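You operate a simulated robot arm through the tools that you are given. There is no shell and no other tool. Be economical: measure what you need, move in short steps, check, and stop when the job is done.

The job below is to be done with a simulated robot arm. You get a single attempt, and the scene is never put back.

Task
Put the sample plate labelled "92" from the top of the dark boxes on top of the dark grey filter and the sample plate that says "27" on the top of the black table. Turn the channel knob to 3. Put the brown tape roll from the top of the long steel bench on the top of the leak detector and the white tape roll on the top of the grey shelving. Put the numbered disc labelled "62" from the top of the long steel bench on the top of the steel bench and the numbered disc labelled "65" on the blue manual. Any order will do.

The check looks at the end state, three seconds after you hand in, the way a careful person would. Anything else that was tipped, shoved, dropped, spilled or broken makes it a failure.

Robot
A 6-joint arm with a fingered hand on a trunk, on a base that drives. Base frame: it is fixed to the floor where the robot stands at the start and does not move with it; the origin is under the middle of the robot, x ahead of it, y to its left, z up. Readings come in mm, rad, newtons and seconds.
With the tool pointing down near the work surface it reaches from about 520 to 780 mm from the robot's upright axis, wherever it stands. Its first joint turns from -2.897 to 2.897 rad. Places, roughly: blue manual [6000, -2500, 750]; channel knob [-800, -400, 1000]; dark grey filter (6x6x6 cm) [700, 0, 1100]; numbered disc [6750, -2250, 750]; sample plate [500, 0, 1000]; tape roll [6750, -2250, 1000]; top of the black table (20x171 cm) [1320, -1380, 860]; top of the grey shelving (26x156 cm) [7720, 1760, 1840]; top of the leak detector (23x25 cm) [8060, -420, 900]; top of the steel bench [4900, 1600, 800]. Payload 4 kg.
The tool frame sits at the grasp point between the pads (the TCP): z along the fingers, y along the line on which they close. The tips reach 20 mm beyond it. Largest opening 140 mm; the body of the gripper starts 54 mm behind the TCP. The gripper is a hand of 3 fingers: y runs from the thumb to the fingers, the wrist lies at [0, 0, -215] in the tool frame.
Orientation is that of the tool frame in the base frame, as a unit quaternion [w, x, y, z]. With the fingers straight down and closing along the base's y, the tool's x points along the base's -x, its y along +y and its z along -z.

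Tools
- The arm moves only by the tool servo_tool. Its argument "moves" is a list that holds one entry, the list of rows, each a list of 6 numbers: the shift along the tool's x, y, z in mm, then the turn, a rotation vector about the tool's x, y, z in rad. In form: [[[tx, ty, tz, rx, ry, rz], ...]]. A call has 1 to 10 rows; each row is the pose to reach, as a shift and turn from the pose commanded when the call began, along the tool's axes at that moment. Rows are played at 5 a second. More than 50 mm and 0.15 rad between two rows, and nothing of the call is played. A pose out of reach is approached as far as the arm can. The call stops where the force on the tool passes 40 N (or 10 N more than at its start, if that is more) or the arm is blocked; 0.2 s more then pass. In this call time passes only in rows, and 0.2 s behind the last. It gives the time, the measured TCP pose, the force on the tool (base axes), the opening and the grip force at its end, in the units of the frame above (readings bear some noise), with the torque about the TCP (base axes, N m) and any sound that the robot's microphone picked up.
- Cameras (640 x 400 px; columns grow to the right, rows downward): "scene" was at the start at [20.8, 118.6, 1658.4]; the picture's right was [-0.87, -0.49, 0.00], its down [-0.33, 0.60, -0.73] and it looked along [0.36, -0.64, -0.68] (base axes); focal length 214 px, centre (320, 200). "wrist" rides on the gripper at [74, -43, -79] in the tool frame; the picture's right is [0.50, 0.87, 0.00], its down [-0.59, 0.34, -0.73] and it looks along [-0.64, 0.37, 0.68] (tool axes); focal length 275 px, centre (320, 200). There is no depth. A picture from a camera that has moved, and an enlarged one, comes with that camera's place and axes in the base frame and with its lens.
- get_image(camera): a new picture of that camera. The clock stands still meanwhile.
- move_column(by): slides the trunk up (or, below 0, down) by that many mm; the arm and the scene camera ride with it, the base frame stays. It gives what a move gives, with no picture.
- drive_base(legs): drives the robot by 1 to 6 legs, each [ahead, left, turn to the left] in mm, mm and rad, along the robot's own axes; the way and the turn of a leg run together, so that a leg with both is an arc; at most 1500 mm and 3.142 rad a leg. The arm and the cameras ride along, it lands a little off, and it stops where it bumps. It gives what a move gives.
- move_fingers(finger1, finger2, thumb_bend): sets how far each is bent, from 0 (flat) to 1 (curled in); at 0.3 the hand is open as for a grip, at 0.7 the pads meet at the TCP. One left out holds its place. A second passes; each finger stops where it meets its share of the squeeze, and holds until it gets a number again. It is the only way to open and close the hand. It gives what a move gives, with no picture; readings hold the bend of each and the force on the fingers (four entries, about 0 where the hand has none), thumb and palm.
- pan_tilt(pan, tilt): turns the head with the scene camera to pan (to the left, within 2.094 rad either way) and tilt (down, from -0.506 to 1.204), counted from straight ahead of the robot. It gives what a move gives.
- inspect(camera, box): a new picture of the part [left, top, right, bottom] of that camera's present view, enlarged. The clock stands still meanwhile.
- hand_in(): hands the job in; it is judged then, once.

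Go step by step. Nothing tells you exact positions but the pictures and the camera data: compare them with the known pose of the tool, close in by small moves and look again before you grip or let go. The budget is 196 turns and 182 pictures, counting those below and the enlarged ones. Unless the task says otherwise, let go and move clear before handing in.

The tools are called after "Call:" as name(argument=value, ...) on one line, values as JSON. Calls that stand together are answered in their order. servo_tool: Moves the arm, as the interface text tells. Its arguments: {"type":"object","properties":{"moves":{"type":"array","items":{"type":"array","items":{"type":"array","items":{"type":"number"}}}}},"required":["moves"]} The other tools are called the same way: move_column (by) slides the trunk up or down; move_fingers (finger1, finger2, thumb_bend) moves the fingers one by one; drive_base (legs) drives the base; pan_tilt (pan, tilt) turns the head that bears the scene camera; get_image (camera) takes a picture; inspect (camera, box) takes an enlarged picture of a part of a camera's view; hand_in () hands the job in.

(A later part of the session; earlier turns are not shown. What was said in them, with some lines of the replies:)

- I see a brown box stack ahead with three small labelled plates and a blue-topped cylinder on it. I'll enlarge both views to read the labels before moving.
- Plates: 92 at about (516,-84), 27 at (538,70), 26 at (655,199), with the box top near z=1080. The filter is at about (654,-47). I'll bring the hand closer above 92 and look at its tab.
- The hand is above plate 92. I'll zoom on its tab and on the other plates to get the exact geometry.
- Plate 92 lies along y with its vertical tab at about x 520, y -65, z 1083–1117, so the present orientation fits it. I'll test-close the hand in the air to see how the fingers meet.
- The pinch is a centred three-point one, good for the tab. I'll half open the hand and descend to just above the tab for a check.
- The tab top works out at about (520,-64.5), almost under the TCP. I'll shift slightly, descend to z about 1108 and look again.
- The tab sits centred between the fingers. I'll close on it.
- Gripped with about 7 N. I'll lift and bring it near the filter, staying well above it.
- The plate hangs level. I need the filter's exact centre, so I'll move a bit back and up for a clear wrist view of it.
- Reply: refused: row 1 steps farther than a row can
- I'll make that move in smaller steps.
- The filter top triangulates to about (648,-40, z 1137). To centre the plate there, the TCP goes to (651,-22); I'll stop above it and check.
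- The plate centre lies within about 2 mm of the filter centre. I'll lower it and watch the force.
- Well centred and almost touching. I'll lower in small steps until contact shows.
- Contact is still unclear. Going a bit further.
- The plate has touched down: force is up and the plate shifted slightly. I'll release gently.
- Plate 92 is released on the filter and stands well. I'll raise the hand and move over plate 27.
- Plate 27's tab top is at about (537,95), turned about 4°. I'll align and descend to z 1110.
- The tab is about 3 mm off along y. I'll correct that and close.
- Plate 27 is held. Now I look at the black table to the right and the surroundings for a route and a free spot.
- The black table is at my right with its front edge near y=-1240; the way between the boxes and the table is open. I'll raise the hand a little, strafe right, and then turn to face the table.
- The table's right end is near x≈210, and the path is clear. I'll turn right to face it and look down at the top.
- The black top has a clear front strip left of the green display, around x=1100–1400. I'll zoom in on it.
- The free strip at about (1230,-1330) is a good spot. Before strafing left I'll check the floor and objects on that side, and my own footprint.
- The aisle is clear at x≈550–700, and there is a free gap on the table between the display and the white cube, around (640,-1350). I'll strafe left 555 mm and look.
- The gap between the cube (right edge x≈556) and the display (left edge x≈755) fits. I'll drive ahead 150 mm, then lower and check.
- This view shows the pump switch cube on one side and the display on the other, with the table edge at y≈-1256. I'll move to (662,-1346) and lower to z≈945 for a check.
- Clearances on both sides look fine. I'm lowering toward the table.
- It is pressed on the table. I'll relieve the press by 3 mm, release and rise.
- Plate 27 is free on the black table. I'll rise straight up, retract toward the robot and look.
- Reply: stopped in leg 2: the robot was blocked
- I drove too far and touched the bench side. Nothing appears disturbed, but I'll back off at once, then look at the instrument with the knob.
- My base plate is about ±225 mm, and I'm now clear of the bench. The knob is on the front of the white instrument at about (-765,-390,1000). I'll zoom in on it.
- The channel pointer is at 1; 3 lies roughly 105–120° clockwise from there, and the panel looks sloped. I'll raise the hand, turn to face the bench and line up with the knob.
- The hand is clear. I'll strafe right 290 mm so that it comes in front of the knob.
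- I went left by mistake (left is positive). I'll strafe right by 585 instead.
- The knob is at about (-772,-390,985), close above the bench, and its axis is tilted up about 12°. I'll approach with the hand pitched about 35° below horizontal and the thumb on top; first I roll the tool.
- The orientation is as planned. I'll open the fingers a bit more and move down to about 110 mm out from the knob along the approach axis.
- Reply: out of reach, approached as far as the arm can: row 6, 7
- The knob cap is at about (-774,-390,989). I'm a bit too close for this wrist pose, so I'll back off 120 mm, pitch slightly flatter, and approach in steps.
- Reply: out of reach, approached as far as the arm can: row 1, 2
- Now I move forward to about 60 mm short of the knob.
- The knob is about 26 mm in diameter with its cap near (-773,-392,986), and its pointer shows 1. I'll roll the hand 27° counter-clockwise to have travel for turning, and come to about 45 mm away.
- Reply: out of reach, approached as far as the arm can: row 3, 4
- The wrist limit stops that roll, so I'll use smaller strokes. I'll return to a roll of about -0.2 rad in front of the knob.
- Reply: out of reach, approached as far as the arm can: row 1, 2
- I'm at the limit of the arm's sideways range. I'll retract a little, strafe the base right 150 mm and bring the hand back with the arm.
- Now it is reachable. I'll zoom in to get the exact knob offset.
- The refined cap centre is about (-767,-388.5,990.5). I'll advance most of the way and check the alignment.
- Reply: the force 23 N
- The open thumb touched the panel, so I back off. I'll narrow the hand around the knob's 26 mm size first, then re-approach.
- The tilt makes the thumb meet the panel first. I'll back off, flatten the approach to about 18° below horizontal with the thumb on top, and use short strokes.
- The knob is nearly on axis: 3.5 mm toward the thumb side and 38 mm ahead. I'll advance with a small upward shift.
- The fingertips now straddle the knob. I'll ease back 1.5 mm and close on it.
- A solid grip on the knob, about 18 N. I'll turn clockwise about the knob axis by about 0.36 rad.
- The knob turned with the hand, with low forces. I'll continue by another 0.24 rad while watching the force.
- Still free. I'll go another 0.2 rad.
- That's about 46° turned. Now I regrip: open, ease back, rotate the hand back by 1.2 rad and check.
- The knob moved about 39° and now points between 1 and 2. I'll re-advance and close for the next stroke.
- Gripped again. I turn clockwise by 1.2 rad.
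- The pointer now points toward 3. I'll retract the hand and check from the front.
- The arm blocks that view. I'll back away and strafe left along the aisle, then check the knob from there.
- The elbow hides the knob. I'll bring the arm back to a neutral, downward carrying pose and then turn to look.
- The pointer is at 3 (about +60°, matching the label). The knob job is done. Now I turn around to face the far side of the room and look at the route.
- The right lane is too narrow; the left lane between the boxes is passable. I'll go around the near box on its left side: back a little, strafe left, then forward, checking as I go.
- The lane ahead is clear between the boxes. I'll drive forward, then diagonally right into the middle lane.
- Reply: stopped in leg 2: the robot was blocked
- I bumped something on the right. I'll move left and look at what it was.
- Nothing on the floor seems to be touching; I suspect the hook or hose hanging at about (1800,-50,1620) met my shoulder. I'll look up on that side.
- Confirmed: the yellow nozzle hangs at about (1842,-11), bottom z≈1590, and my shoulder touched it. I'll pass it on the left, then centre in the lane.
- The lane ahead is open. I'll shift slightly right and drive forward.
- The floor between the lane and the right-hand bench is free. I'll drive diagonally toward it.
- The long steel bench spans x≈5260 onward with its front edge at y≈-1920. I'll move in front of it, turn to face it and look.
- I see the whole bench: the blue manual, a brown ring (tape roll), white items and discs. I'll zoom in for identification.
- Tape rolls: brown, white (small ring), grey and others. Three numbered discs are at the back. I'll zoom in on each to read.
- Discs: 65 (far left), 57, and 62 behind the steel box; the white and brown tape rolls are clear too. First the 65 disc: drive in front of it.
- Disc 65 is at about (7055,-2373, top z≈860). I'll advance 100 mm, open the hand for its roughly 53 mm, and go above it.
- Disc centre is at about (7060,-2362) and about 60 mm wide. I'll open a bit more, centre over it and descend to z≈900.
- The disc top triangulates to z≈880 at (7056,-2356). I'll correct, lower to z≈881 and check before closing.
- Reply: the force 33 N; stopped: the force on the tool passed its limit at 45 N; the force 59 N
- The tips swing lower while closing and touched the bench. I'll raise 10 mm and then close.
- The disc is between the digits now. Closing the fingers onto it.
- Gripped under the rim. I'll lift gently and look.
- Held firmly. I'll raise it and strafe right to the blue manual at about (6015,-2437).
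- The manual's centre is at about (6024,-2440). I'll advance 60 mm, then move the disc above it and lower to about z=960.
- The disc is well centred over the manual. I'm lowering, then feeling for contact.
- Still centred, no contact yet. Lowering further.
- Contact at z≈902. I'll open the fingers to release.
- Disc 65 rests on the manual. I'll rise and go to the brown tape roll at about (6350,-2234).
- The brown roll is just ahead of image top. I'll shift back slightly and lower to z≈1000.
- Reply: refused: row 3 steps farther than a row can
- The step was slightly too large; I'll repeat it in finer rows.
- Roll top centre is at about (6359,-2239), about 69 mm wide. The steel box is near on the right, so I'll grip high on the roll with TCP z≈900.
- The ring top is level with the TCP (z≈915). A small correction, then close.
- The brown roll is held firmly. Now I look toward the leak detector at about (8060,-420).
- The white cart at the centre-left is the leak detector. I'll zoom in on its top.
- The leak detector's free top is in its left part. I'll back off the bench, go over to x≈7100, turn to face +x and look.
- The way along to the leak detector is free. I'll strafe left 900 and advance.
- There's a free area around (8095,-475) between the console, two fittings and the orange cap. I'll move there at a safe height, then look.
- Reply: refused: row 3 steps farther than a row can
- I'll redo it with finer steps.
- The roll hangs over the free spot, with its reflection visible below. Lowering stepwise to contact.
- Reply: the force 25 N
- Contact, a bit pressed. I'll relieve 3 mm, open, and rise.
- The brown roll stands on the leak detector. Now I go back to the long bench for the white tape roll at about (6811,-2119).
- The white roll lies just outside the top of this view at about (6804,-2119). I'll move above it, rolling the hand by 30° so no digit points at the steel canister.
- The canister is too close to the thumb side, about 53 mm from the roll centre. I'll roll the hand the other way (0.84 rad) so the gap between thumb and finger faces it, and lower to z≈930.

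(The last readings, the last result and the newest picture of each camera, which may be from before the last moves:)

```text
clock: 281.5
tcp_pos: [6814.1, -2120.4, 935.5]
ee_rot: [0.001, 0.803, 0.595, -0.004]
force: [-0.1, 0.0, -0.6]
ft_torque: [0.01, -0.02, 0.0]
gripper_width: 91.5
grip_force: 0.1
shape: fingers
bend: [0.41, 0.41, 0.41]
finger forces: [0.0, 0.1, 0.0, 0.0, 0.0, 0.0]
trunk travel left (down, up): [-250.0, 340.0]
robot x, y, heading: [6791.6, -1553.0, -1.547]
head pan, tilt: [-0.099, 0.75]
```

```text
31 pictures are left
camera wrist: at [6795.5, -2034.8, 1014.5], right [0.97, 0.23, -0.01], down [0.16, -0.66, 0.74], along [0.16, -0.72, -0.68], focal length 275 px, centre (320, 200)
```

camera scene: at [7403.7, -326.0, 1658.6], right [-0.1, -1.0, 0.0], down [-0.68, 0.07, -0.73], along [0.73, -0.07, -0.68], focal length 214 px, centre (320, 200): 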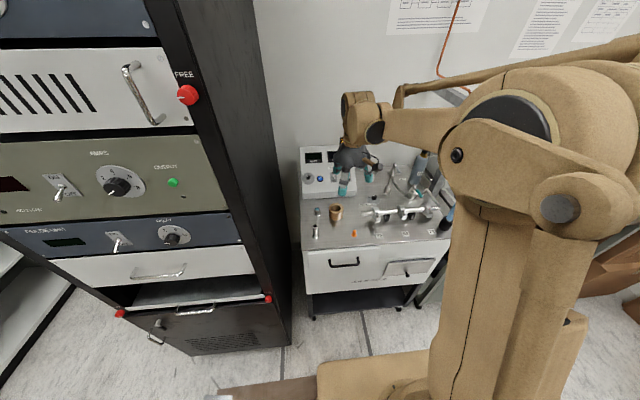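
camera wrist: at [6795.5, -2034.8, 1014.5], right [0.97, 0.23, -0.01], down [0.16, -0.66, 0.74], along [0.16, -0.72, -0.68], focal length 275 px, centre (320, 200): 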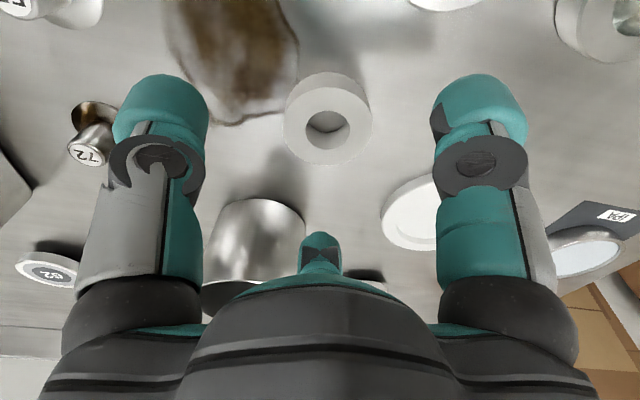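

Roll centre is at about (6819,-2123). I'll correct and lower to z≈889, just above where the tips would touch the bench, and close.

Call:
servo_tool(moves=[[[-1.3, 5.5, 20, 0, 0, 0], [-1.3, 5.5, 40, 0, 0, 0], [-1.3, 5.5, 46.5, 0, 0, 0]]])

Call:
move_fingers(finger1=0.62, finger2=0.62, thumb_bend=0.62)

Call:
get_image(camera="wrist")

```text
clock: 282.3
tcp_pos: [6818.6, -2120.9, 889.1]
ee_rot: [0.001, 0.803, 0.596, -0.004]
force: [0.8, -0.2, 0.1]
ft_torque: [-0.01, 0.0, -0.03]
gripper_width: 91.9
grip_force: 0.0
shape: fingers
bend: [0.41, 0.41, 0.41]
finger forces: [0.0, 0.0, 0.0, 0.0, 0.0, 0.0]
trunk travel left (down, up): [-250.0, 340.0]
robot x, y, heading: [6786.7, -1553.6, -1.541]
head pan, tilt: [-0.099, 0.75]
```

```text
clock: 283.3
tcp_pos: [6817.8, -2121.6, 889.4]
ee_rot: [0.0, 0.804, 0.595, -0.004]
force: [0.3, 0.2, -0.8]
ft_torque: [0.0, -0.01, 0.01]
gripper_width: 42.0
grip_force: 10.6
shape: fingers
bend: [0.57, 0.57, 0.58]
finger forces: [6.4, 6.8, 0.0, 0.0, 7.9, 0.1]
trunk travel left (down, up): [-250.0, 340.0]
robot x, y, heading: [6792.1, -1557.2, -1.54]
head pan, tilt: [-0.099, 0.75]
```

```text
30 pictures are left
camera wrist: at [6800.1, -2036.8, 968.2], right [0.97, 0.23, -0.01], down [0.16, -0.66, 0.74], along [0.16, -0.72, -0.68], focal length 275 px, centre (320, 200)
```

wrist: 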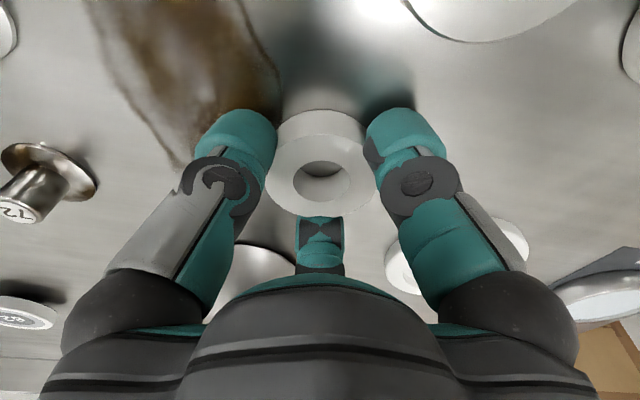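

The white roll is gripped evenly. I'll lift it straight up and drive toward the grey shelving: back off, turn around to face +y and go up the corridor.

Call:
servo_tool(moves=[[[0, 0, -20, 0, 0, 0], [0, 0, -60, 0, 0, 0], [0, 0, -105, 0, 0, 0], [0, 0, -150, 0, 0, 0], [0, 0, -195, 0, 0, 0], [0, 0, -240, 0, 0, 0], [0, 0, -285, 0, 0, 0], [0, 0, -330, 0, 0, 0], [0, 0, -375, 0, 0, 0]]])

Call:
drive_base(legs=[[-150, 0, -0.03], [0, 410, 0], [0, 0, 1.571], [0, 0, 1.571]])

Call:
pan_tilt(pan=0.15, tilt=0.3)

Call:
get_image(camera="scene")

```text
clock: 285.3
tcp_pos: [6820.7, -2120.3, 1265.0]
ee_rot: [0.0, 0.803, 0.596, -0.003]
force: [0.0, -1.0, -1.0]
ft_torque: [-0.01, 0.01, 0.0]
gripper_width: 42.2
grip_force: 10.7
shape: fingers
bend: [0.57, 0.57, 0.58]
finger forces: [6.3, 6.9, 0.0, 0.0, 7.8, 0.0]
trunk travel left (down, up): [-250.0, 340.0]
robot x, y, heading: [6783.7, -1557.2, -1.541]
head pan, tilt: [-0.099, 0.75]
```

```text
clock: 296.5
tcp_pos: [7185.8, -839.0, 1264.1]
ee_rot: [0.004, -0.585, 0.811, 0.001]
force: [-1.1, -0.7, -0.3]
ft_torque: [-0.01, 0.0, -0.01]
gripper_width: 41.1
grip_force: 10.1
shape: fingers
bend: [0.58, 0.57, 0.59]
finger forces: [5.9, 6.9, 0.1, 0.0, 7.6, 0.0]
trunk travel left (down, up): [-250.0, 340.0]
robot x, y, heading: [7199.8, -1404.0, 1.571]
head pan, tilt: [-0.099, 0.75]
```

```text
clock: 297.4
tcp_pos: [7185.2, -837.9, 1263.2]
ee_rot: [0.004, -0.584, 0.812, 0.001]
force: [-0.2, -0.8, 0.1]
ft_torque: [0.03, -0.02, 0.03]
gripper_width: 41.4
grip_force: 10.4
shape: fingers
bend: [0.58, 0.57, 0.59]
finger forces: [5.9, 6.8, 0.0, 0.1, 7.6, 0.0]
trunk travel left (down, up): [-250.0, 340.0]
robot x, y, heading: [7201.3, -1405.5, 1.571]
head pan, tilt: [0.15, 0.3]
```

```text
29 pictures are left
camera scene: at [6997.0, -1330.6, 1698.8], right [0.99, 0.15, 0.0], down [0.04, -0.29, -0.95], along [-0.14, 0.94, -0.3], focal length 214 px, centre (320, 200)
```

scene: 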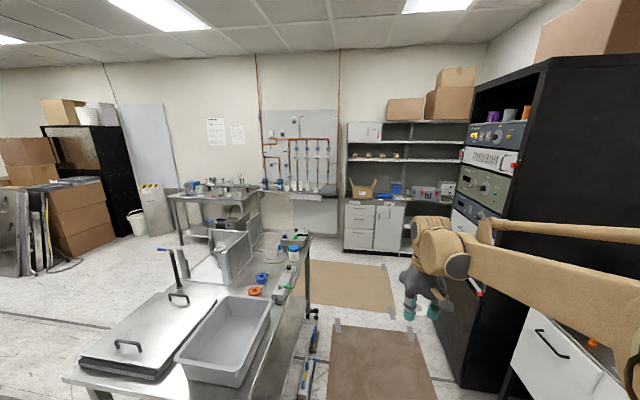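

The shelving top is visible, with a free stretch at x≈6960–7420, z≈1830, left of the cartons. I'll raise the trunk and the arm here to test the height.

Call:
move_column(by=340)

Call:
servo_tool(moves=[[[0, 0, -45, 0, 0, 0], [0, 0, -90, 0, 0, 0], [0, 0, -135, 0, 0, 0], [0, 0, -180, 0, 0, 0], [0, 0, -225, 0, 0, 0], [0, 0, -270, 0, 0, 0], [0, 0, -315, 0, 0, 0], [0, 0, -360, 0, 0, 0]]])

```text
clock: 300.7
tcp_pos: [7186.3, -837.5, 1603.0]
ee_rot: [0.004, -0.584, 0.812, 0.001]
force: [0.2, 1.1, -0.7]
ft_torque: [-0.01, 0.03, -0.01]
gripper_width: 41.4
grip_force: 10.0
shape: fingers
bend: [0.58, 0.57, 0.59]
finger forces: [5.9, 6.7, 0.1, 0.1, 7.5, 0.0]
trunk travel left (down, up): [-590.0, 0.0]
robot x, y, heading: [7201.0, -1402.6, 1.569]
head pan, tilt: [0.15, 0.3]
```

```text
clock: 302.5
tcp_pos: [7185.3, -846.6, 1931.7]
ee_rot: [0.004, -0.583, 0.812, 0.001]
force: [0.6, 0.4, -0.1]
ft_torque: [0.0, -0.02, 0.01]
gripper_width: 41.1
grip_force: 9.6
shape: fingers
bend: [0.58, 0.57, 0.59]
finger forces: [5.7, 6.9, 0.0, 0.0, 7.5, 0.1]
out of reach, approached as far as the arm can: row 8
trunk travel left (down, up): [-590.0, 0.0]
robot x, y, heading: [7200.8, -1404.1, 1.569]
head pan, tilt: [0.15, 0.3]
```

Reach goes up to z≈1930, which is enough. I'll lower slightly for slack and drive toward the shelf, stopping short for a check.

Call:
servo_tool(moves=[[[0, 0, 8, 0, 0, 0]]])

Call:
drive_base(legs=[[1400, 0, 0], [850, 0, 0]])

Call:
pan_tilt(pan=0.0, tilt=0.45)

Call:
get_image(camera="scene")

```text
clock: 302.9
tcp_pos: [7184.9, -847.6, 1922.6]
ee_rot: [0.003, -0.584, 0.812, 0.0]
force: [0.0, 0.2, 0.5]
ft_torque: [0.0, 0.02, 0.0]
gripper_width: 41.1
grip_force: 9.9
shape: fingers
bend: [0.58, 0.57, 0.59]
finger forces: [5.6, 6.9, 0.0, 0.0, 7.3, 0.0]
trunk travel left (down, up): [-590.0, 0.0]
robot x, y, heading: [7203.2, -1403.3, 1.571]
head pan, tilt: [0.15, 0.3]
```

```text
clock: 314.1
tcp_pos: [7117.6, 1416.7, 1922.3]
ee_rot: [0.004, -0.598, 0.802, 0.001]
force: [-0.9, -0.3, 0.1]
ft_torque: [0.0, -0.01, -0.01]
gripper_width: 40.8
grip_force: 10.1
shape: fingers
bend: [0.58, 0.57, 0.59]
finger forces: [5.7, 6.8, 0.1, 0.1, 7.4, 0.1]
trunk travel left (down, up): [-590.0, 0.0]
robot x, y, heading: [7155.2, 859.5, 1.604]
head pan, tilt: [0.15, 0.3]
```

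```text
clock: 314.8
tcp_pos: [7117.7, 1418.6, 1921.6]
ee_rot: [0.005, -0.599, 0.801, 0.0]
force: [0.6, -0.2, 0.4]
ft_torque: [-0.02, -0.01, -0.01]
gripper_width: 41.2
grip_force: 9.8
shape: fingers
bend: [0.58, 0.57, 0.59]
finger forces: [5.8, 6.8, 0.0, 0.1, 7.5, 0.0]
trunk travel left (down, up): [-590.0, 0.0]
robot x, y, heading: [7155.5, 860.7, 1.604]
head pan, tilt: [0.0, 0.45]
```

```text
28 pictures are left
camera scene: at [6961.7, 928.3, 2025.0], right [1.0, 0.04, 0.0], down [0.02, -0.43, -0.9], along [-0.03, 0.9, -0.44], focal length 214 px, centre (320, 200)
```

scene: 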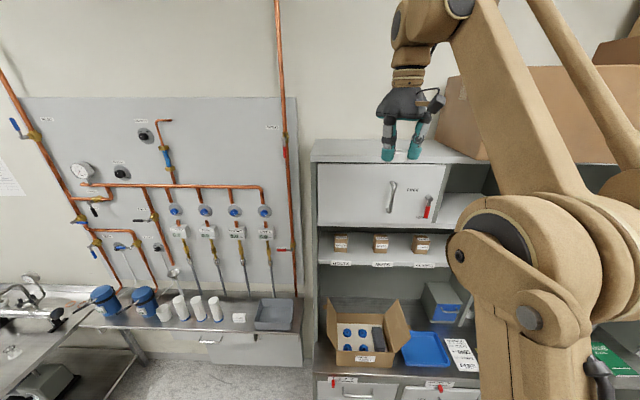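

The shelf's free top at x≈6920–7460 is right ahead; the roll clears it by about 40 mm. I'll drive forward 310 mm and look through the wrist camera.

Call:
drive_base(legs=[[310, 0, -0.03]])

Call:
get_image(camera="wrist")

Call:
get_image(camera="scene")

```text
clock: 316.8
tcp_pos: [7127.6, 1728.2, 1922.6]
ee_rot: [0.004, -0.587, 0.809, 0.0]
force: [0.1, 0.1, 0.6]
ft_torque: [0.05, 0.0, 0.0]
gripper_width: 41.2
grip_force: 9.9
shape: fingers
bend: [0.58, 0.57, 0.59]
finger forces: [5.7, 6.6, 0.0, 0.0, 7.4, 0.0]
trunk travel left (down, up): [-590.0, 0.0]
robot x, y, heading: [7147.4, 1172.0, 1.576]
head pan, tilt: [0.0, 0.45]
```

```text
27 pictures are left
camera wrist: at [7145.3, 1645.1, 2001.4], right [-0.98, -0.21, -0.01], down [-0.14, 0.66, 0.74], along [-0.15, 0.72, -0.68], focal length 275 px, centre (320, 200)
```

wrist: 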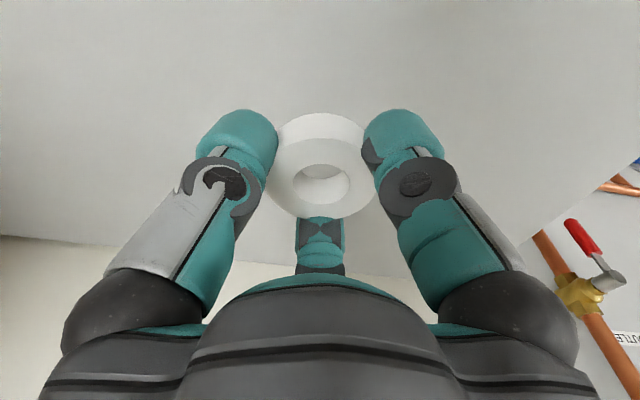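

```text
26 pictures are left
camera scene: at [6957.3, 1242.9, 2025.0], right [1.0, 0.01, 0.0], down [0.0, -0.44, -0.9], along [-0.01, 0.9, -0.44], focal length 214 px, centre (320, 200)
```

scene: 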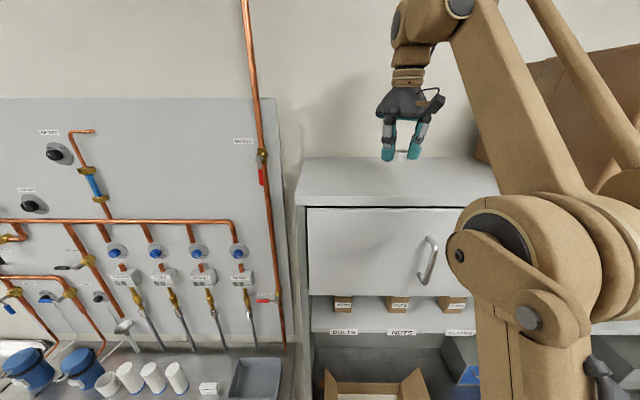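

The roll is well over the shelf top (y≈1600–1930). Lowering stepwise to contact.

Call:
servo_tool(moves=[[[0, 0, 15, 0, 0, 0], [0, 0, 30, 0, 0, 0]]])

Call:
servo_tool(moves=[[[0, 0, 2, 0, 0, 0], [0, 0, 4, 0, 0, 0], [0, 0, 6, 0, 0, 0]]])

Call:
servo_tool(moves=[[[0, 0, 2, 0, 0, 0], [0, 0, 4, 0, 0, 0]]])

Call:
servo_tool(moves=[[[0, 0, 2, 0, 0, 0], [0, 0, 4, 0, 0, 0]]])

```text
clock: 317.4
tcp_pos: [7128.2, 1729.1, 1892.6]
ee_rot: [0.004, -0.587, 0.81, 0.0]
force: [-0.3, 0.6, -1.0]
ft_torque: [-0.02, 0.01, -0.03]
gripper_width: 40.7
grip_force: 9.8
shape: fingers
bend: [0.58, 0.57, 0.59]
finger forces: [5.7, 6.8, 0.0, 0.0, 7.4, 0.0]
trunk travel left (down, up): [-590.0, 0.0]
robot x, y, heading: [7148.3, 1171.9, 1.579]
head pan, tilt: [0.0, 0.45]
```

```text
clock: 318.2
tcp_pos: [7127.6, 1729.1, 1886.2]
ee_rot: [0.004, -0.587, 0.81, 0.001]
force: [0.5, 0.3, -0.2]
ft_torque: [0.0, 0.0, 0.02]
gripper_width: 41.0
grip_force: 9.9
shape: fingers
bend: [0.58, 0.57, 0.59]
finger forces: [5.7, 6.7, 0.0, 0.0, 7.4, 0.0]
trunk travel left (down, up): [-590.0, 0.0]
robot x, y, heading: [7146.5, 1170.7, 1.58]
head pan, tilt: [0.0, 0.45]
```

```text
clock: 318.8
tcp_pos: [7127.1, 1728.4, 1883.2]
ee_rot: [0.004, -0.587, 0.809, 0.0]
force: [0.3, 0.3, -0.1]
ft_torque: [-0.02, -0.01, -0.02]
gripper_width: 41.0
grip_force: 9.8
shape: fingers
bend: [0.58, 0.57, 0.59]
finger forces: [5.7, 6.8, 0.0, 0.0, 7.4, 0.0]
trunk travel left (down, up): [-590.0, 0.0]
robot x, y, heading: [7145.8, 1172.7, 1.581]
head pan, tilt: [0.0, 0.45]
```

```text
clock: 319.4
tcp_pos: [7127.5, 1728.8, 1879.2]
ee_rot: [0.004, -0.587, 0.81, 0.002]
force: [0.5, 0.4, 1.8]
ft_torque: [0.04, 0.06, -0.01]
gripper_width: 41.2
grip_force: 10.3
shape: fingers
bend: [0.58, 0.57, 0.59]
finger forces: [5.9, 7.2, 0.0, 0.0, 7.4, 0.1]
trunk travel left (down, up): [-590.0, 0.0]
robot x, y, heading: [7147.8, 1168.8, 1.577]
head pan, tilt: [0.0, 0.45]
```

Contact at z≈1879. I release, rise and check.

Call:
move_fingers(finger1=0.43, finger2=0.43, thumb_bend=0.43)

Call:
servo_tool(moves=[[[0, 0, -15, 0, 0, 0], [0, 0, -30, 0, 0, 0], [0, 0, -44, 0, 0, 0]]])

Call:
get_image(camera="wrist")

```text
clock: 320.4
tcp_pos: [7127.0, 1729.7, 1878.7]
ee_rot: [0.004, -0.587, 0.809, 0.001]
force: [0.4, 0.0, -0.2]
ft_torque: [-0.02, -0.01, -0.04]
gripper_width: 85.6
grip_force: 0.0
shape: fingers
bend: [0.43, 0.43, 0.43]
finger forces: [0.0, 0.1, 0.1, 0.0, 0.1, 0.0]
trunk travel left (down, up): [-590.0, 0.0]
robot x, y, heading: [7148.0, 1175.1, 1.581]
head pan, tilt: [0.0, 0.45]
```

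```text
clock: 321.2
tcp_pos: [7127.0, 1729.6, 1922.4]
ee_rot: [0.003, -0.588, 0.809, 0.0]
force: [0.1, -0.1, 0.0]
ft_torque: [0.0, 0.0, 0.0]
gripper_width: 85.5
grip_force: 0.1
shape: fingers
bend: [0.43, 0.43, 0.43]
finger forces: [0.0, 0.0, 0.1, 0.0, 0.1, 0.1]
trunk travel left (down, up): [-590.0, 0.0]
robot x, y, heading: [7148.5, 1171.9, 1.578]
head pan, tilt: [0.0, 0.45]
```

```text
25 pictures are left
camera wrist: at [7145.5, 1646.1, 2001.4], right [-0.98, -0.21, -0.01], down [-0.14, 0.66, 0.74], along [-0.15, 0.72, -0.68], focal length 275 px, centre (320, 200)
```

wrist: 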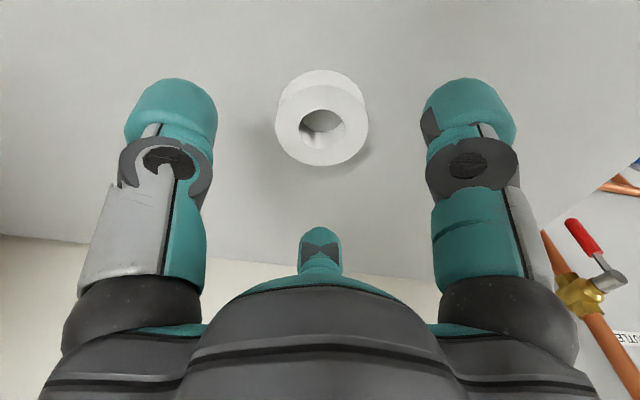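

The white roll sits on the shelving. I back out, lower the trunk and arm, and return to the long bench for disc 62.

Call:
drive_base(legs=[[-650, 0, 0]])

Call:
move_column(by=-340)

Call:
servo_tool(moves=[[[0, 0, 45, 0, 0, 0], [0, 0, 90, 0, 0, 0], [0, 0, 135, 0, 0, 0], [0, 0, 180, 0, 0, 0], [0, 0, 225, 0, 0, 0], [0, 0, 270, 0, 0, 0], [0, 0, 315, 0, 0, 0]]])

Call:
drive_base(legs=[[-1000, -55, 0], [-915, 0, 0], [0, 0, -1.571], [0, 0, -1.576]])

```text
clock: 324.9
tcp_pos: [7133.0, 1071.4, 1921.9]
ee_rot: [0.004, -0.586, 0.81, 0.001]
force: [0.3, 0.2, 0.1]
ft_torque: [-0.02, 0.0, 0.01]
gripper_width: 85.4
grip_force: 0.1
shape: fingers
bend: [0.43, 0.43, 0.43]
finger forces: [0.0, 0.0, 0.0, 0.0, 0.1, 0.0]
trunk travel left (down, up): [-590.0, 0.0]
robot x, y, heading: [7148.3, 511.9, 1.574]
head pan, tilt: [0.0, 0.45]
```

```text
clock: 328.2
tcp_pos: [7132.9, 1069.1, 1582.2]
ee_rot: [0.004, -0.586, 0.81, 0.001]
force: [-0.8, 0.1, 0.4]
ft_torque: [-0.02, -0.02, 0.03]
gripper_width: 85.8
grip_force: 0.1
shape: fingers
bend: [0.43, 0.43, 0.43]
finger forces: [0.1, 0.0, 0.0, 0.0, 0.1, 0.0]
trunk travel left (down, up): [-250.0, 340.0]
robot x, y, heading: [7152.8, 511.6, 1.573]
head pan, tilt: [0.0, 0.45]
```

```text
clock: 329.8
tcp_pos: [7132.9, 1071.9, 1266.9]
ee_rot: [0.003, -0.585, 0.811, 0.001]
force: [-0.3, 1.4, -0.7]
ft_torque: [0.04, -0.02, 0.01]
gripper_width: 85.3
grip_force: 0.1
shape: fingers
bend: [0.43, 0.43, 0.43]
finger forces: [0.1, 0.0, 0.1, 0.1, 0.0, 0.0]
trunk travel left (down, up): [-250.0, 340.0]
robot x, y, heading: [7147.8, 513.9, 1.572]
head pan, tilt: [0.0, 0.45]
```

```text
clock: 347.0
tcp_pos: [7252.2, -1953.8, 1267.1]
ee_rot: [0.001, 0.806, 0.592, -0.004]
force: [0.8, 0.8, -0.5]
ft_torque: [0.0, 0.0, -0.01]
gripper_width: 85.6
grip_force: 0.0
shape: fingers
bend: [0.43, 0.43, 0.43]
finger forces: [0.1, 0.1, 0.0, 0.0, 0.0, 0.0]
trunk travel left (down, up): [-250.0, 340.0]
robot x, y, heading: [7226.3, -1392.1, -1.553]
head pan, tilt: [0.0, 0.45]
```

Call:
drive_base(legs=[[0, -680, -0.018], [200, 0, 0]])

Call:
get_image(camera="wrist")

```text
clock: 352.0
tcp_pos: [6574.7, -2167.9, 1267.2]
ee_rot: [-0.001, 0.808, 0.589, -0.003]
force: [0.4, 0.1, -0.3]
ft_torque: [0.03, -0.01, -0.01]
gripper_width: 85.4
grip_force: 0.0
shape: fingers
bend: [0.43, 0.43, 0.43]
finger forces: [0.0, 0.1, 0.1, 0.0, 0.1, 0.1]
trunk travel left (down, up): [-250.0, 340.0]
robot x, y, heading: [6551.6, -1608.5, -1.555]
head pan, tilt: [0.0, 0.45]
```

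```text
24 pictures are left
camera wrist: at [6558.2, -2082.4, 1345.8], right [0.98, 0.21, -0.01], down [0.15, -0.66, 0.74], along [0.15, -0.72, -0.68], focal length 275 px, centre (320, 200)
```

wrist: 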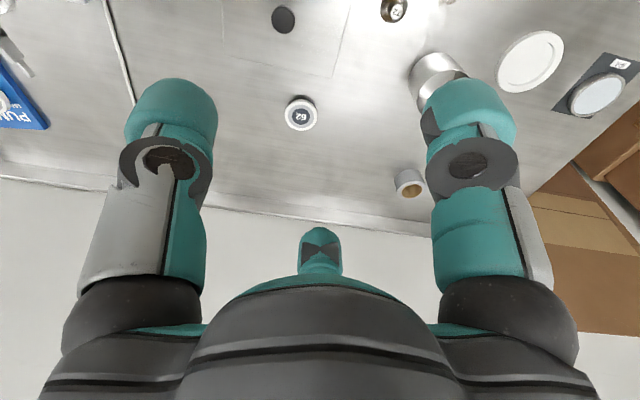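

Disc 62 is at about (6574,-2350). I'll advance 60 mm, open the hand and move above it at z≈1000.

Call:
drive_base(legs=[[60, 0, -0.015]])

Call:
move_fingers(finger1=0.4, finger2=0.4, thumb_bend=0.4)

Call:
servo_tool(moves=[[[-17, 5, 25, 0, 0, 0], [-34, 10, 50, 0, 0, 0], [-51, 15, 80, 0, 0, 0], [-68, 20, 115, 0, 0, 0], [-85, 26, 150, 0, 0, 0], [-102, 31, 188, 0, 0, 0], [-117, 35, 228, 0, 0, 0], [-117, 35, 267, 0, 0, 0]]])

Call:
get_image(camera="wrist")

```text
clock: 352.9
tcp_pos: [6566.5, -2227.8, 1266.8]
ee_rot: [-0.001, 0.812, 0.583, -0.004]
force: [0.0, 0.4, -1.5]
ft_torque: [0.03, -0.02, -0.02]
gripper_width: 85.7
grip_force: 0.1
shape: fingers
bend: [0.43, 0.43, 0.43]
finger forces: [0.0, 0.0, 0.0, 0.1, 0.1, 0.0]
trunk travel left (down, up): [-250.0, 340.0]
robot x, y, heading: [6558.1, -1669.4, -1.572]
head pan, tilt: [0.0, 0.45]
```

```text
clock: 353.9
tcp_pos: [6567.7, -2224.8, 1266.9]
ee_rot: [0.0, 0.812, 0.584, -0.004]
force: [1.0, -0.4, -0.6]
ft_torque: [0.01, -0.02, 0.01]
gripper_width: 94.7
grip_force: 0.1
shape: fingers
bend: [0.4, 0.4, 0.4]
finger forces: [0.0, 0.0, 0.0, 0.0, 0.0, 0.1]
trunk travel left (down, up): [-250.0, 340.0]
robot x, y, heading: [6553.0, -1666.1, -1.574]
head pan, tilt: [0.0, 0.45]
```

```text
clock: 355.8
tcp_pos: [6561.7, -2349.8, 1000.7]
ee_rot: [0.001, 0.812, 0.584, -0.004]
force: [0.5, 0.3, -1.0]
ft_torque: [0.05, 0.01, 0.01]
gripper_width: 94.9
grip_force: 0.0
shape: fingers
bend: [0.4, 0.4, 0.4]
finger forces: [0.1, 0.1, 0.0, 0.0, 0.1, 0.1]
trunk travel left (down, up): [-250.0, 340.0]
robot x, y, heading: [6553.5, -1665.2, -1.575]
head pan, tilt: [0.0, 0.45]
```

```text
23 pictures are left
camera wrist: at [6545.3, -2263.9, 1079.1], right [0.98, 0.2, -0.01], down [0.14, -0.66, 0.74], along [0.14, -0.72, -0.68], focal length 275 px, centre (320, 200)
```

wrist: 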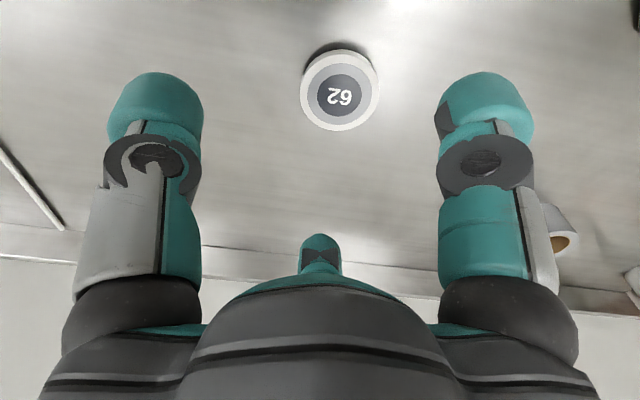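

Disc 62 centre is at (6575.5,-2354). I'll centre and lower to z≈895 in two steps.

Call:
servo_tool(moves=[[[0, 7, 35, 0, 0, 0], [0, 13, 70, 0, 0, 0], [0, 13.5, 98, 0, 0, 0]]])

Call:
get_image(camera="wrist")

```text
clock: 356.6
tcp_pos: [6572.8, -2354.9, 902.6]
ee_rot: [0.001, 0.812, 0.584, -0.003]
force: [0.2, 0.9, -0.1]
ft_torque: [0.01, 0.0, -0.01]
gripper_width: 94.7
grip_force: 0.1
shape: fingers
bend: [0.4, 0.4, 0.4]
finger forces: [0.0, 0.0, 0.0, 0.0, 0.1, 0.0]
trunk travel left (down, up): [-250.0, 340.0]
robot x, y, heading: [6554.9, -1667.9, -1.574]
head pan, tilt: [0.0, 0.45]
```

```text
22 pictures are left
camera wrist: at [6558.0, -2268.8, 982.4], right [0.98, 0.2, -0.01], down [0.14, -0.66, 0.74], along [0.14, -0.72, -0.68], focal length 275 px, centre (320, 200)
```

wrist: 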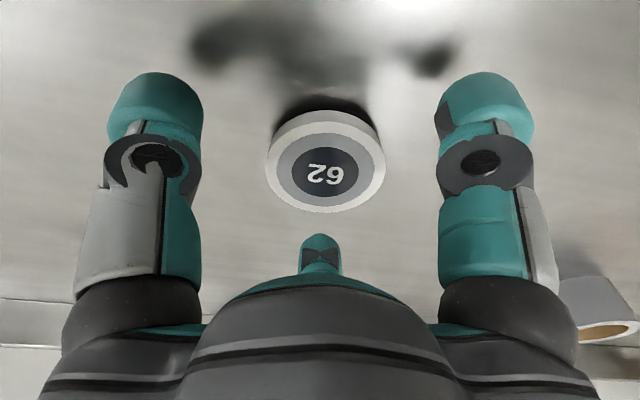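

Centred. Lowering 10 mm and closing.

Call:
servo_tool(moves=[[[0, 2, 10, 0, 0, 0]]])

Call:
move_fingers(finger1=0.62, finger2=0.62, thumb_bend=0.62)

Call:
get_image(camera="wrist")

```text
clock: 356.9
tcp_pos: [6576.1, -2354.5, 893.9]
ee_rot: [0.001, 0.812, 0.583, -0.003]
force: [0.4, 1.0, 0.3]
ft_torque: [0.0, 0.01, 0.03]
gripper_width: 94.9
grip_force: 0.0
shape: fingers
bend: [0.4, 0.4, 0.4]
finger forces: [0.0, 0.0, 0.0, 0.0, 0.0, 0.0]
trunk travel left (down, up): [-250.0, 340.0]
robot x, y, heading: [6552.2, -1666.6, -1.577]
head pan, tilt: [0.0, 0.45]
```

```text
clock: 357.9
tcp_pos: [6575.9, -2353.4, 894.4]
ee_rot: [0.001, 0.812, 0.583, -0.004]
force: [-1.1, 0.6, 0.3]
ft_torque: [0.01, -0.05, 0.01]
gripper_width: 48.3
grip_force: 14.1
shape: fingers
bend: [0.55, 0.55, 0.57]
finger forces: [8.3, 8.5, 0.0, 0.0, 11.2, 0.1]
trunk travel left (down, up): [-250.0, 340.0]
robot x, y, heading: [6552.3, -1667.5, -1.574]
head pan, tilt: [0.0, 0.45]
```

```text
21 pictures are left
camera wrist: at [6559.7, -2268.5, 973.0], right [0.98, 0.2, -0.01], down [0.14, -0.66, 0.74], along [0.14, -0.72, -0.68], focal length 275 px, centre (320, 200)
```

wrist: 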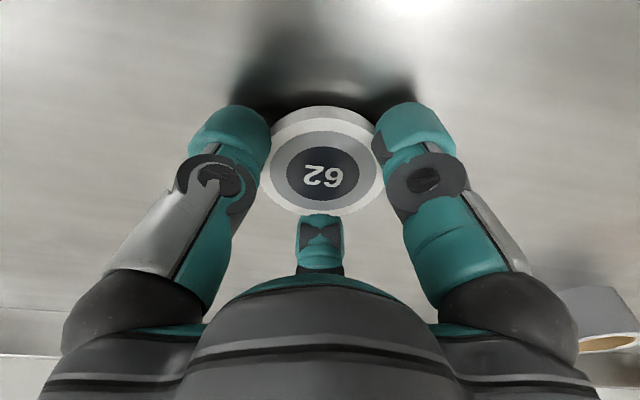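

Firmly held. I'll lift it, retract, drive round to face the steel bench on the opposite wall and look.

Call:
servo_tool(moves=[[[0, 0, -20, 0, 0, 0], [0, 0, -65, 0, 0, 0], [0, 0, -110, 0, 0, 0], [0, 0, -155, 0, 0, 0], [0, 0, -200, 0, 0, 0], [10, -3, -245, 0, 0, 0], [40, -14, -280, 0, 0, 0], [75, -26, -310, 0, 0, 0], [110, -38, -340, 0, 0, 0]]])

Call:
drive_base(legs=[[-270, 0, 0], [0, -1350, 0], [0, 0, 1.571], [0, 0, 1.571]])

Call:
drive_base(legs=[[1300, 0, 0], [700, 0, 0]])

Call:
pan_tilt(pan=0.2, tilt=0.5)

Call:
get_image(camera="scene")

```text
clock: 359.9
tcp_pos: [6577.1, -2234.6, 1233.6]
ee_rot: [0.002, 0.812, 0.583, -0.005]
force: [-0.8, 0.2, -1.2]
ft_torque: [-0.06, 0.01, -0.01]
gripper_width: 48.2
grip_force: 13.8
shape: fingers
bend: [0.55, 0.55, 0.57]
finger forces: [7.9, 8.7, 0.0, 0.0, 10.9, 0.0]
trunk travel left (down, up): [-250.0, 340.0]
robot x, y, heading: [6551.3, -1663.5, -1.576]
head pan, tilt: [0.0, 0.45]
```

```text
clock: 375.9
tcp_pos: [5167.5, -826.5, 1233.1]
ee_rot: [0.004, -0.563, 0.827, 0.001]
force: [-0.5, -0.8, -1.3]
ft_torque: [0.0, 0.03, 0.0]
gripper_width: 47.3
grip_force: 13.4
shape: fingers
bend: [0.55, 0.55, 0.57]
finger forces: [7.4, 8.8, 0.0, 0.1, 10.4, 0.0]
trunk travel left (down, up): [-250.0, 340.0]
robot x, y, heading: [5164.5, -1400.8, 1.52]
head pan, tilt: [0.0, 0.45]
```

```text
clock: 385.9
tcp_pos: [5250.0, 1176.3, 1232.7]
ee_rot: [0.003, -0.568, 0.823, 0.0]
force: [-0.1, 1.3, -1.1]
ft_torque: [-0.02, -0.02, -0.03]
gripper_width: 47.2
grip_force: 13.3
shape: fingers
bend: [0.55, 0.55, 0.57]
finger forces: [7.5, 8.6, 0.0, 0.1, 10.5, 0.1]
trunk travel left (down, up): [-250.0, 340.0]
robot x, y, heading: [5251.3, 603.2, 1.527]
head pan, tilt: [0.0, 0.45]
```

```text
clock: 386.6
tcp_pos: [5250.5, 1175.9, 1232.8]
ee_rot: [0.004, -0.567, 0.823, 0.001]
force: [0.5, -0.4, -1.1]
ft_torque: [0.02, 0.0, 0.0]
gripper_width: 47.4
grip_force: 13.3
shape: fingers
bend: [0.55, 0.55, 0.57]
finger forces: [7.5, 8.7, 0.0, 0.0, 10.4, 0.0]
trunk travel left (down, up): [-250.0, 340.0]
robot x, y, heading: [5250.5, 606.6, 1.529]
head pan, tilt: [0.201, 0.499]
```

```text
20 pictures are left
camera scene: at [5047.6, 684.6, 1680.5], right [0.99, 0.16, 0.0], down [0.08, -0.47, -0.88], along [-0.14, 0.87, -0.48], focal length 214 px, centre (320, 200)
```

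scene: 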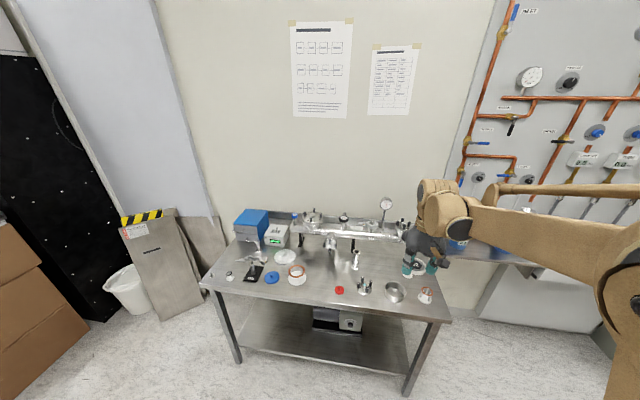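

The steel bench is right ahead-left. I'll zoom in to choose a free spot.

Call:
inspect(camera="scene", box=[195, 200, 455, 330])

```text
2.46 times, centred on (325, 265) of scene
camera zoom: at [5047.6, 684.6, 1680.5], right [0.99, 0.16, 0.0], down [0.08, -0.47, -0.88], along [-0.14, 0.87, -0.48], focal length 528 px, centre (308, 40)
```

zoom: 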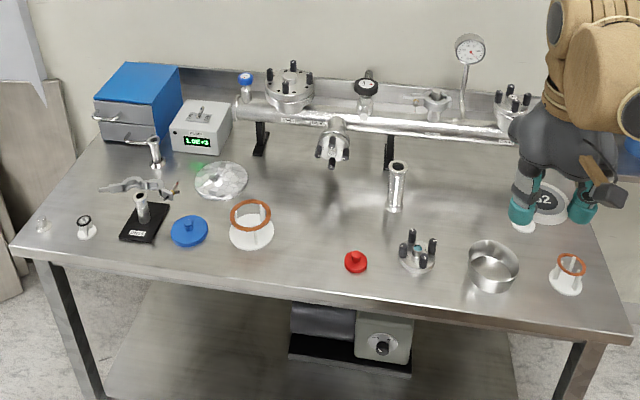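

A clear spot lies between the ring stand and the red cap, about (4935,1490). I'll strafe left 315 and advance 230.

Call:
drive_base(legs=[[0, 300, 0.043], [230, 0, 0]])

Call:
get_image(camera="wrist")

Call:
get_image(camera="scene")

```text
clock: 390.0
tcp_pos: [4918.7, 1409.9, 1232.2]
ee_rot: [0.003, -0.588, 0.809, 0.0]
force: [-0.3, -0.7, -1.0]
ft_torque: [-0.01, 0.0, 0.0]
gripper_width: 47.4
grip_force: 13.5
shape: fingers
bend: [0.55, 0.55, 0.57]
finger forces: [7.4, 8.7, 0.0, 0.1, 10.5, 0.1]
trunk travel left (down, up): [-250.0, 340.0]
robot x, y, heading: [4950.0, 837.9, 1.577]
head pan, tilt: [0.201, 0.499]
```

```text
18 pictures are left
camera wrist: at [4937.3, 1325.8, 1311.3], right [-0.98, -0.21, -0.01], down [-0.15, 0.66, 0.74], along [-0.15, 0.72, -0.68], focal length 275 px, centre (320, 200)
```

wrist: 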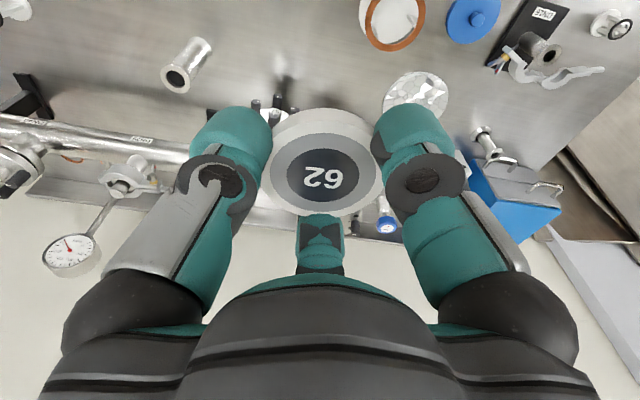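

```text
17 pictures are left
camera scene: at [4741.8, 908.0, 1680.4], right [0.98, 0.21, 0.0], down [0.1, -0.47, -0.88], along [-0.18, 0.86, -0.48], focal length 214 px, centre (320, 200)
```

scene: 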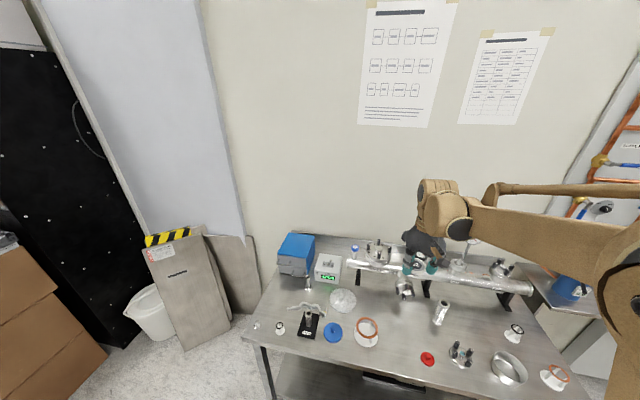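

I'll set it at about (4930,1440), clear of the ring stand, flange and red cap. Moving over and lowering to z≈900.

Call:
servo_tool(moves=[[[-10, 0, 40, 0, 0, 0], [-20, 0, 80, 0, 0, 0], [-34, -0.6, 120, 0, 0, 0], [-34, -0.6, 160, 0, 0, 0], [-34, -0.6, 200, 0, 0, 0], [-34, -0.6, 240, 0, 0, 0], [-34, -0.6, 280, 0, 0, 0], [-34, -0.6, 320, 0, 0, 0]]])

Call:
get_image(camera="wrist")

Call:
inspect(camera="scene", box=[300, 230, 520, 390])

```text
clock: 391.8
tcp_pos: [4930.1, 1441.0, 911.6]
ee_rot: [0.004, -0.589, 0.808, 0.001]
force: [0.3, 0.3, -0.5]
ft_torque: [-0.06, -0.01, 0.01]
gripper_width: 47.4
grip_force: 13.6
shape: fingers
bend: [0.55, 0.55, 0.57]
finger forces: [7.4, 8.9, 0.1, 0.0, 10.4, 0.0]
trunk travel left (down, up): [-250.0, 340.0]
robot x, y, heading: [4952.4, 839.0, 1.575]
head pan, tilt: [0.201, 0.499]
```

```text
16 pictures are left
camera wrist: at [4948.6, 1357.7, 990.4], right [-0.98, -0.21, -0.01], down [-0.15, 0.66, 0.74], along [-0.15, 0.72, -0.68], focal length 275 px, centre (320, 200)
```

wrist: 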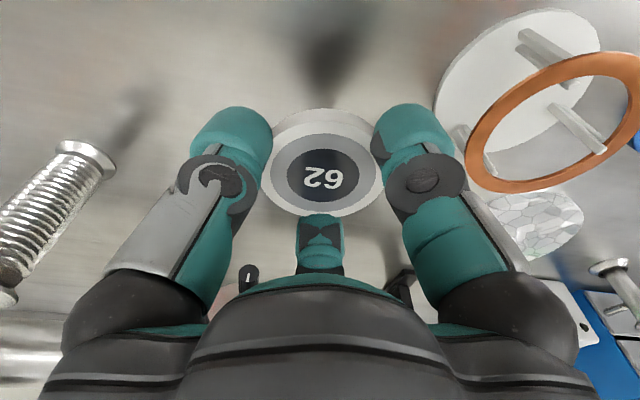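

```text
2.50 times, centred on (410, 310) of scene
camera zoom: at [4741.9, 907.3, 1680.5], right [0.98, 0.21, 0.0], down [0.1, -0.47, -0.88], along [-0.18, 0.86, -0.48], focal length 536 px, centre (95, -75)
```

zoom: 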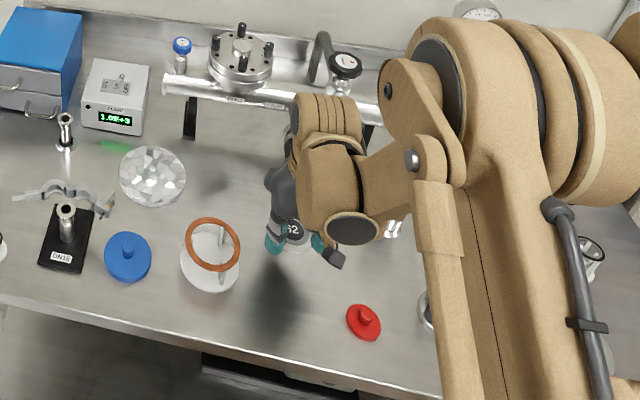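

Clear around; I'll shift 10 mm away from the ring stand and lower to contact.

Call:
servo_tool(moves=[[[1, -6, 20, 0, 0, 0], [1.7, -11, 40, 0, 0, 0], [1.7, -11, 52, 0, 0, 0]]])

Call:
servo_tool(moves=[[[0, 0, 2, 0, 0, 0], [0, 0, 4, 0, 0, 0]]])

Call:
servo_tool(moves=[[[0, 0, 2, 0, 0, 0], [0, 0, 4, 0, 0, 0]]])

Call:
servo_tool(moves=[[[0, 0, 2, 0, 0, 0], [0, 0, 4, 0, 0, 0]]])

Call:
servo_tool(moves=[[[0, 0, 2, 0, 0, 0], [0, 0, 3.5, 0, 0, 0]]])

```text
clock: 392.6
tcp_pos: [4942.2, 1435.6, 860.8]
ee_rot: [0.004, -0.588, 0.809, 0.001]
force: [-0.5, 0.0, -0.8]
ft_torque: [0.02, 0.0, 0.03]
gripper_width: 47.3
grip_force: 13.4
shape: fingers
bend: [0.55, 0.55, 0.57]
finger forces: [7.3, 8.8, 0.0, 0.0, 10.4, 0.0]
trunk travel left (down, up): [-250.0, 340.0]
robot x, y, heading: [4951.7, 841.4, 1.587]
head pan, tilt: [0.201, 0.499]
```

```text
clock: 393.2
tcp_pos: [4942.0, 1436.7, 857.7]
ee_rot: [0.004, -0.588, 0.809, 0.001]
force: [-0.5, -0.4, -1.9]
ft_torque: [0.02, -0.01, -0.02]
gripper_width: 47.3
grip_force: 13.5
shape: fingers
bend: [0.55, 0.55, 0.57]
finger forces: [7.4, 8.8, 0.1, 0.1, 10.4, 0.1]
trunk travel left (down, up): [-250.0, 340.0]
robot x, y, heading: [4952.1, 835.2, 1.576]
head pan, tilt: [0.201, 0.499]
```

```text
clock: 393.8
tcp_pos: [4941.6, 1437.5, 853.4]
ee_rot: [0.004, -0.588, 0.809, 0.001]
force: [-0.5, 0.5, 1.4]
ft_torque: [-0.01, 0.04, -0.02]
gripper_width: 46.9
grip_force: 13.7
shape: fingers
bend: [0.56, 0.55, 0.57]
finger forces: [7.7, 9.2, 0.0, 0.0, 10.4, 0.1]
trunk travel left (down, up): [-250.0, 340.0]
robot x, y, heading: [4952.1, 834.8, 1.578]
head pan, tilt: [0.201, 0.499]
```

```text
clock: 394.4
tcp_pos: [4943.2, 1436.0, 850.0]
ee_rot: [0.005, -0.588, 0.809, 0.0]
force: [1.6, 3.2, 22.7]
ft_torque: [0.17, -0.05, 0.0]
gripper_width: 46.4
grip_force: 16.3
shape: fingers
bend: [0.56, 0.54, 0.58]
finger forces: [8.6, 12.2, 0.0, 0.0, 11.9, 0.1]
trunk travel left (down, up): [-250.0, 340.0]
robot x, y, heading: [4949.4, 838.6, 1.583]
head pan, tilt: [0.201, 0.499]
```

```text
clock: 395.0
tcp_pos: [4942.3, 1434.4, 846.8]
ee_rot: [0.004, -0.589, 0.808, 0.001]
force: [0.3, 3.7, 31.2]
ft_torque: [0.01, 0.24, -0.13]
gripper_width: 45.6
grip_force: 21.2
shape: fingers
bend: [0.56, 0.54, 0.58]
finger forces: [18.0, 12.7, 0.0, 0.0, 11.7, 0.1]
trunk travel left (down, up): [-250.0, 340.0]
robot x, y, heading: [4949.4, 837.5, 1.577]
head pan, tilt: [0.201, 0.499]
```

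Contact was at about 853, so I'll rise 6 mm, open and lift away.

Call:
servo_tool(moves=[[[0, 0, -6, 0, 0, 0]]])

Call:
move_fingers(finger1=0.45, finger2=0.45, thumb_bend=0.45)

Call:
get_image(camera="wrist")

```text
clock: 395.4
tcp_pos: [4942.4, 1436.6, 850.4]
ee_rot: [0.003, -0.588, 0.809, 0.001]
force: [-0.3, -0.2, -1.4]
ft_torque: [0.0, -0.02, 0.0]
gripper_width: 45.9
grip_force: 14.9
shape: fingers
bend: [0.56, 0.54, 0.58]
finger forces: [8.5, 10.2, 0.0, 0.0, 10.2, 0.1]
trunk travel left (down, up): [-250.0, 340.0]
robot x, y, heading: [4952.4, 835.4, 1.581]
head pan, tilt: [0.201, 0.499]
```

```text
clock: 396.4
tcp_pos: [4943.2, 1435.5, 852.2]
ee_rot: [0.004, -0.588, 0.809, 0.001]
force: [-0.2, -0.6, 0.4]
ft_torque: [-0.01, -0.02, 0.05]
gripper_width: 79.4
grip_force: 0.1
shape: fingers
bend: [0.45, 0.45, 0.45]
finger forces: [0.0, 0.1, 0.0, 0.1, 0.1, 0.1]
trunk travel left (down, up): [-250.0, 340.0]
robot x, y, heading: [4948.8, 837.2, 1.58]
head pan, tilt: [0.201, 0.499]
```

```text
14 pictures are left
camera wrist: at [4960.7, 1353.2, 930.8], right [-0.98, -0.21, -0.01], down [-0.15, 0.66, 0.74], along [-0.15, 0.72, -0.68], focal length 275 px, centre (320, 200)
```

wrist: 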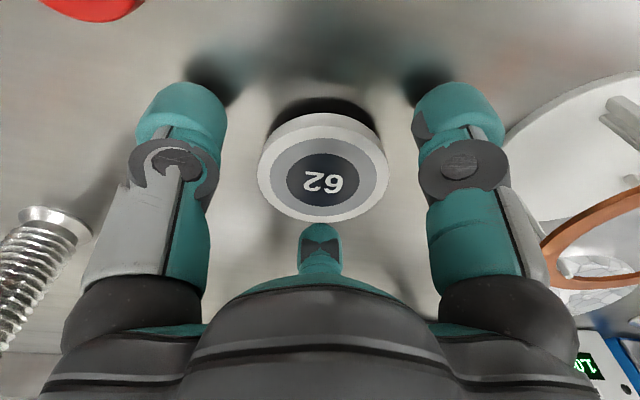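

Disc 62 stands free on the steel bench. I'll rise straight up, back away and take one check picture.

Call:
servo_tool(moves=[[[0, 0, -30, 0, 0, 0], [0, 0, -70, 0, 0, 0], [0, 0, -115, 0, 0, 0], [0, 0, -160, 0, 0, 0], [0, 0, -205, 0, 0, 0], [0, 0, -250, 0, 0, 0], [0, 0, -295, 0, 0, 0], [0, 0, -340, 0, 0, 0], [0, 0, -380, 0, 0, 0]]])

Call:
drive_base(legs=[[-350, 0, 0]])

Call:
inspect(camera="scene", box=[240, 190, 520, 350])

```text
clock: 398.4
tcp_pos: [4940.4, 1432.1, 1231.9]
ee_rot: [0.004, -0.589, 0.808, 0.001]
force: [-0.1, -0.7, 0.4]
ft_torque: [0.0, 0.0, 0.0]
gripper_width: 79.3
grip_force: 0.1
shape: fingers
bend: [0.45, 0.45, 0.45]
finger forces: [0.0, 0.1, 0.0, 0.1, 0.0, 0.0]
trunk travel left (down, up): [-250.0, 340.0]
robot x, y, heading: [4946.9, 838.9, 1.581]
head pan, tilt: [0.201, 0.499]
```

```text
clock: 400.7
tcp_pos: [4944.1, 1077.4, 1232.4]
ee_rot: [0.004, -0.589, 0.808, 0.0]
force: [0.3, -1.1, 0.4]
ft_torque: [0.01, 0.0, 0.01]
gripper_width: 79.3
grip_force: 0.1
shape: fingers
bend: [0.45, 0.45, 0.45]
finger forces: [0.1, 0.0, 0.0, 0.0, 0.0, 0.1]
trunk travel left (down, up): [-250.0, 340.0]
robot x, y, heading: [4951.4, 480.5, 1.588]
head pan, tilt: [0.201, 0.499]
```

```text
2.29 times, centred on (380, 270) of scene
camera zoom: at [4745.6, 549.1, 1680.6], right [0.98, 0.21, 0.0], down [0.1, -0.47, -0.88], along [-0.19, 0.86, -0.48], focal length 490 px, centre (183, 40)
```

zoom: 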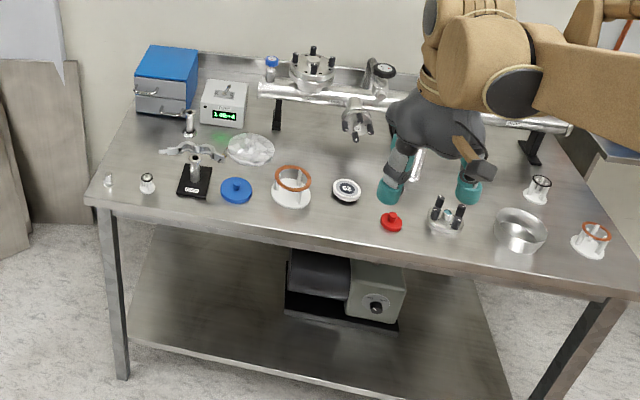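

Disc 62 sits on the steel bench with nothing else disturbed, and every other item was seen in place after its release. The hand is clear, so I hand the job in.

Call:
hand_in()

```text
The job is handed in.
```

I finished every part of the task and handed it in, but the robot bumped the white instrument bench and a hanging yellow nozzle while driving; I saw nothing displaced.

- **Plates:** 92 is on the dark grey filter and 27 is on the black table.
- **Channel knob:** it points to 3.
- **Tape rolls:** the brown one is on the leak detector and the white one is on the grey shelving.
- **Discs:** 62 is on the steel bench and 65 is on the blue manual.
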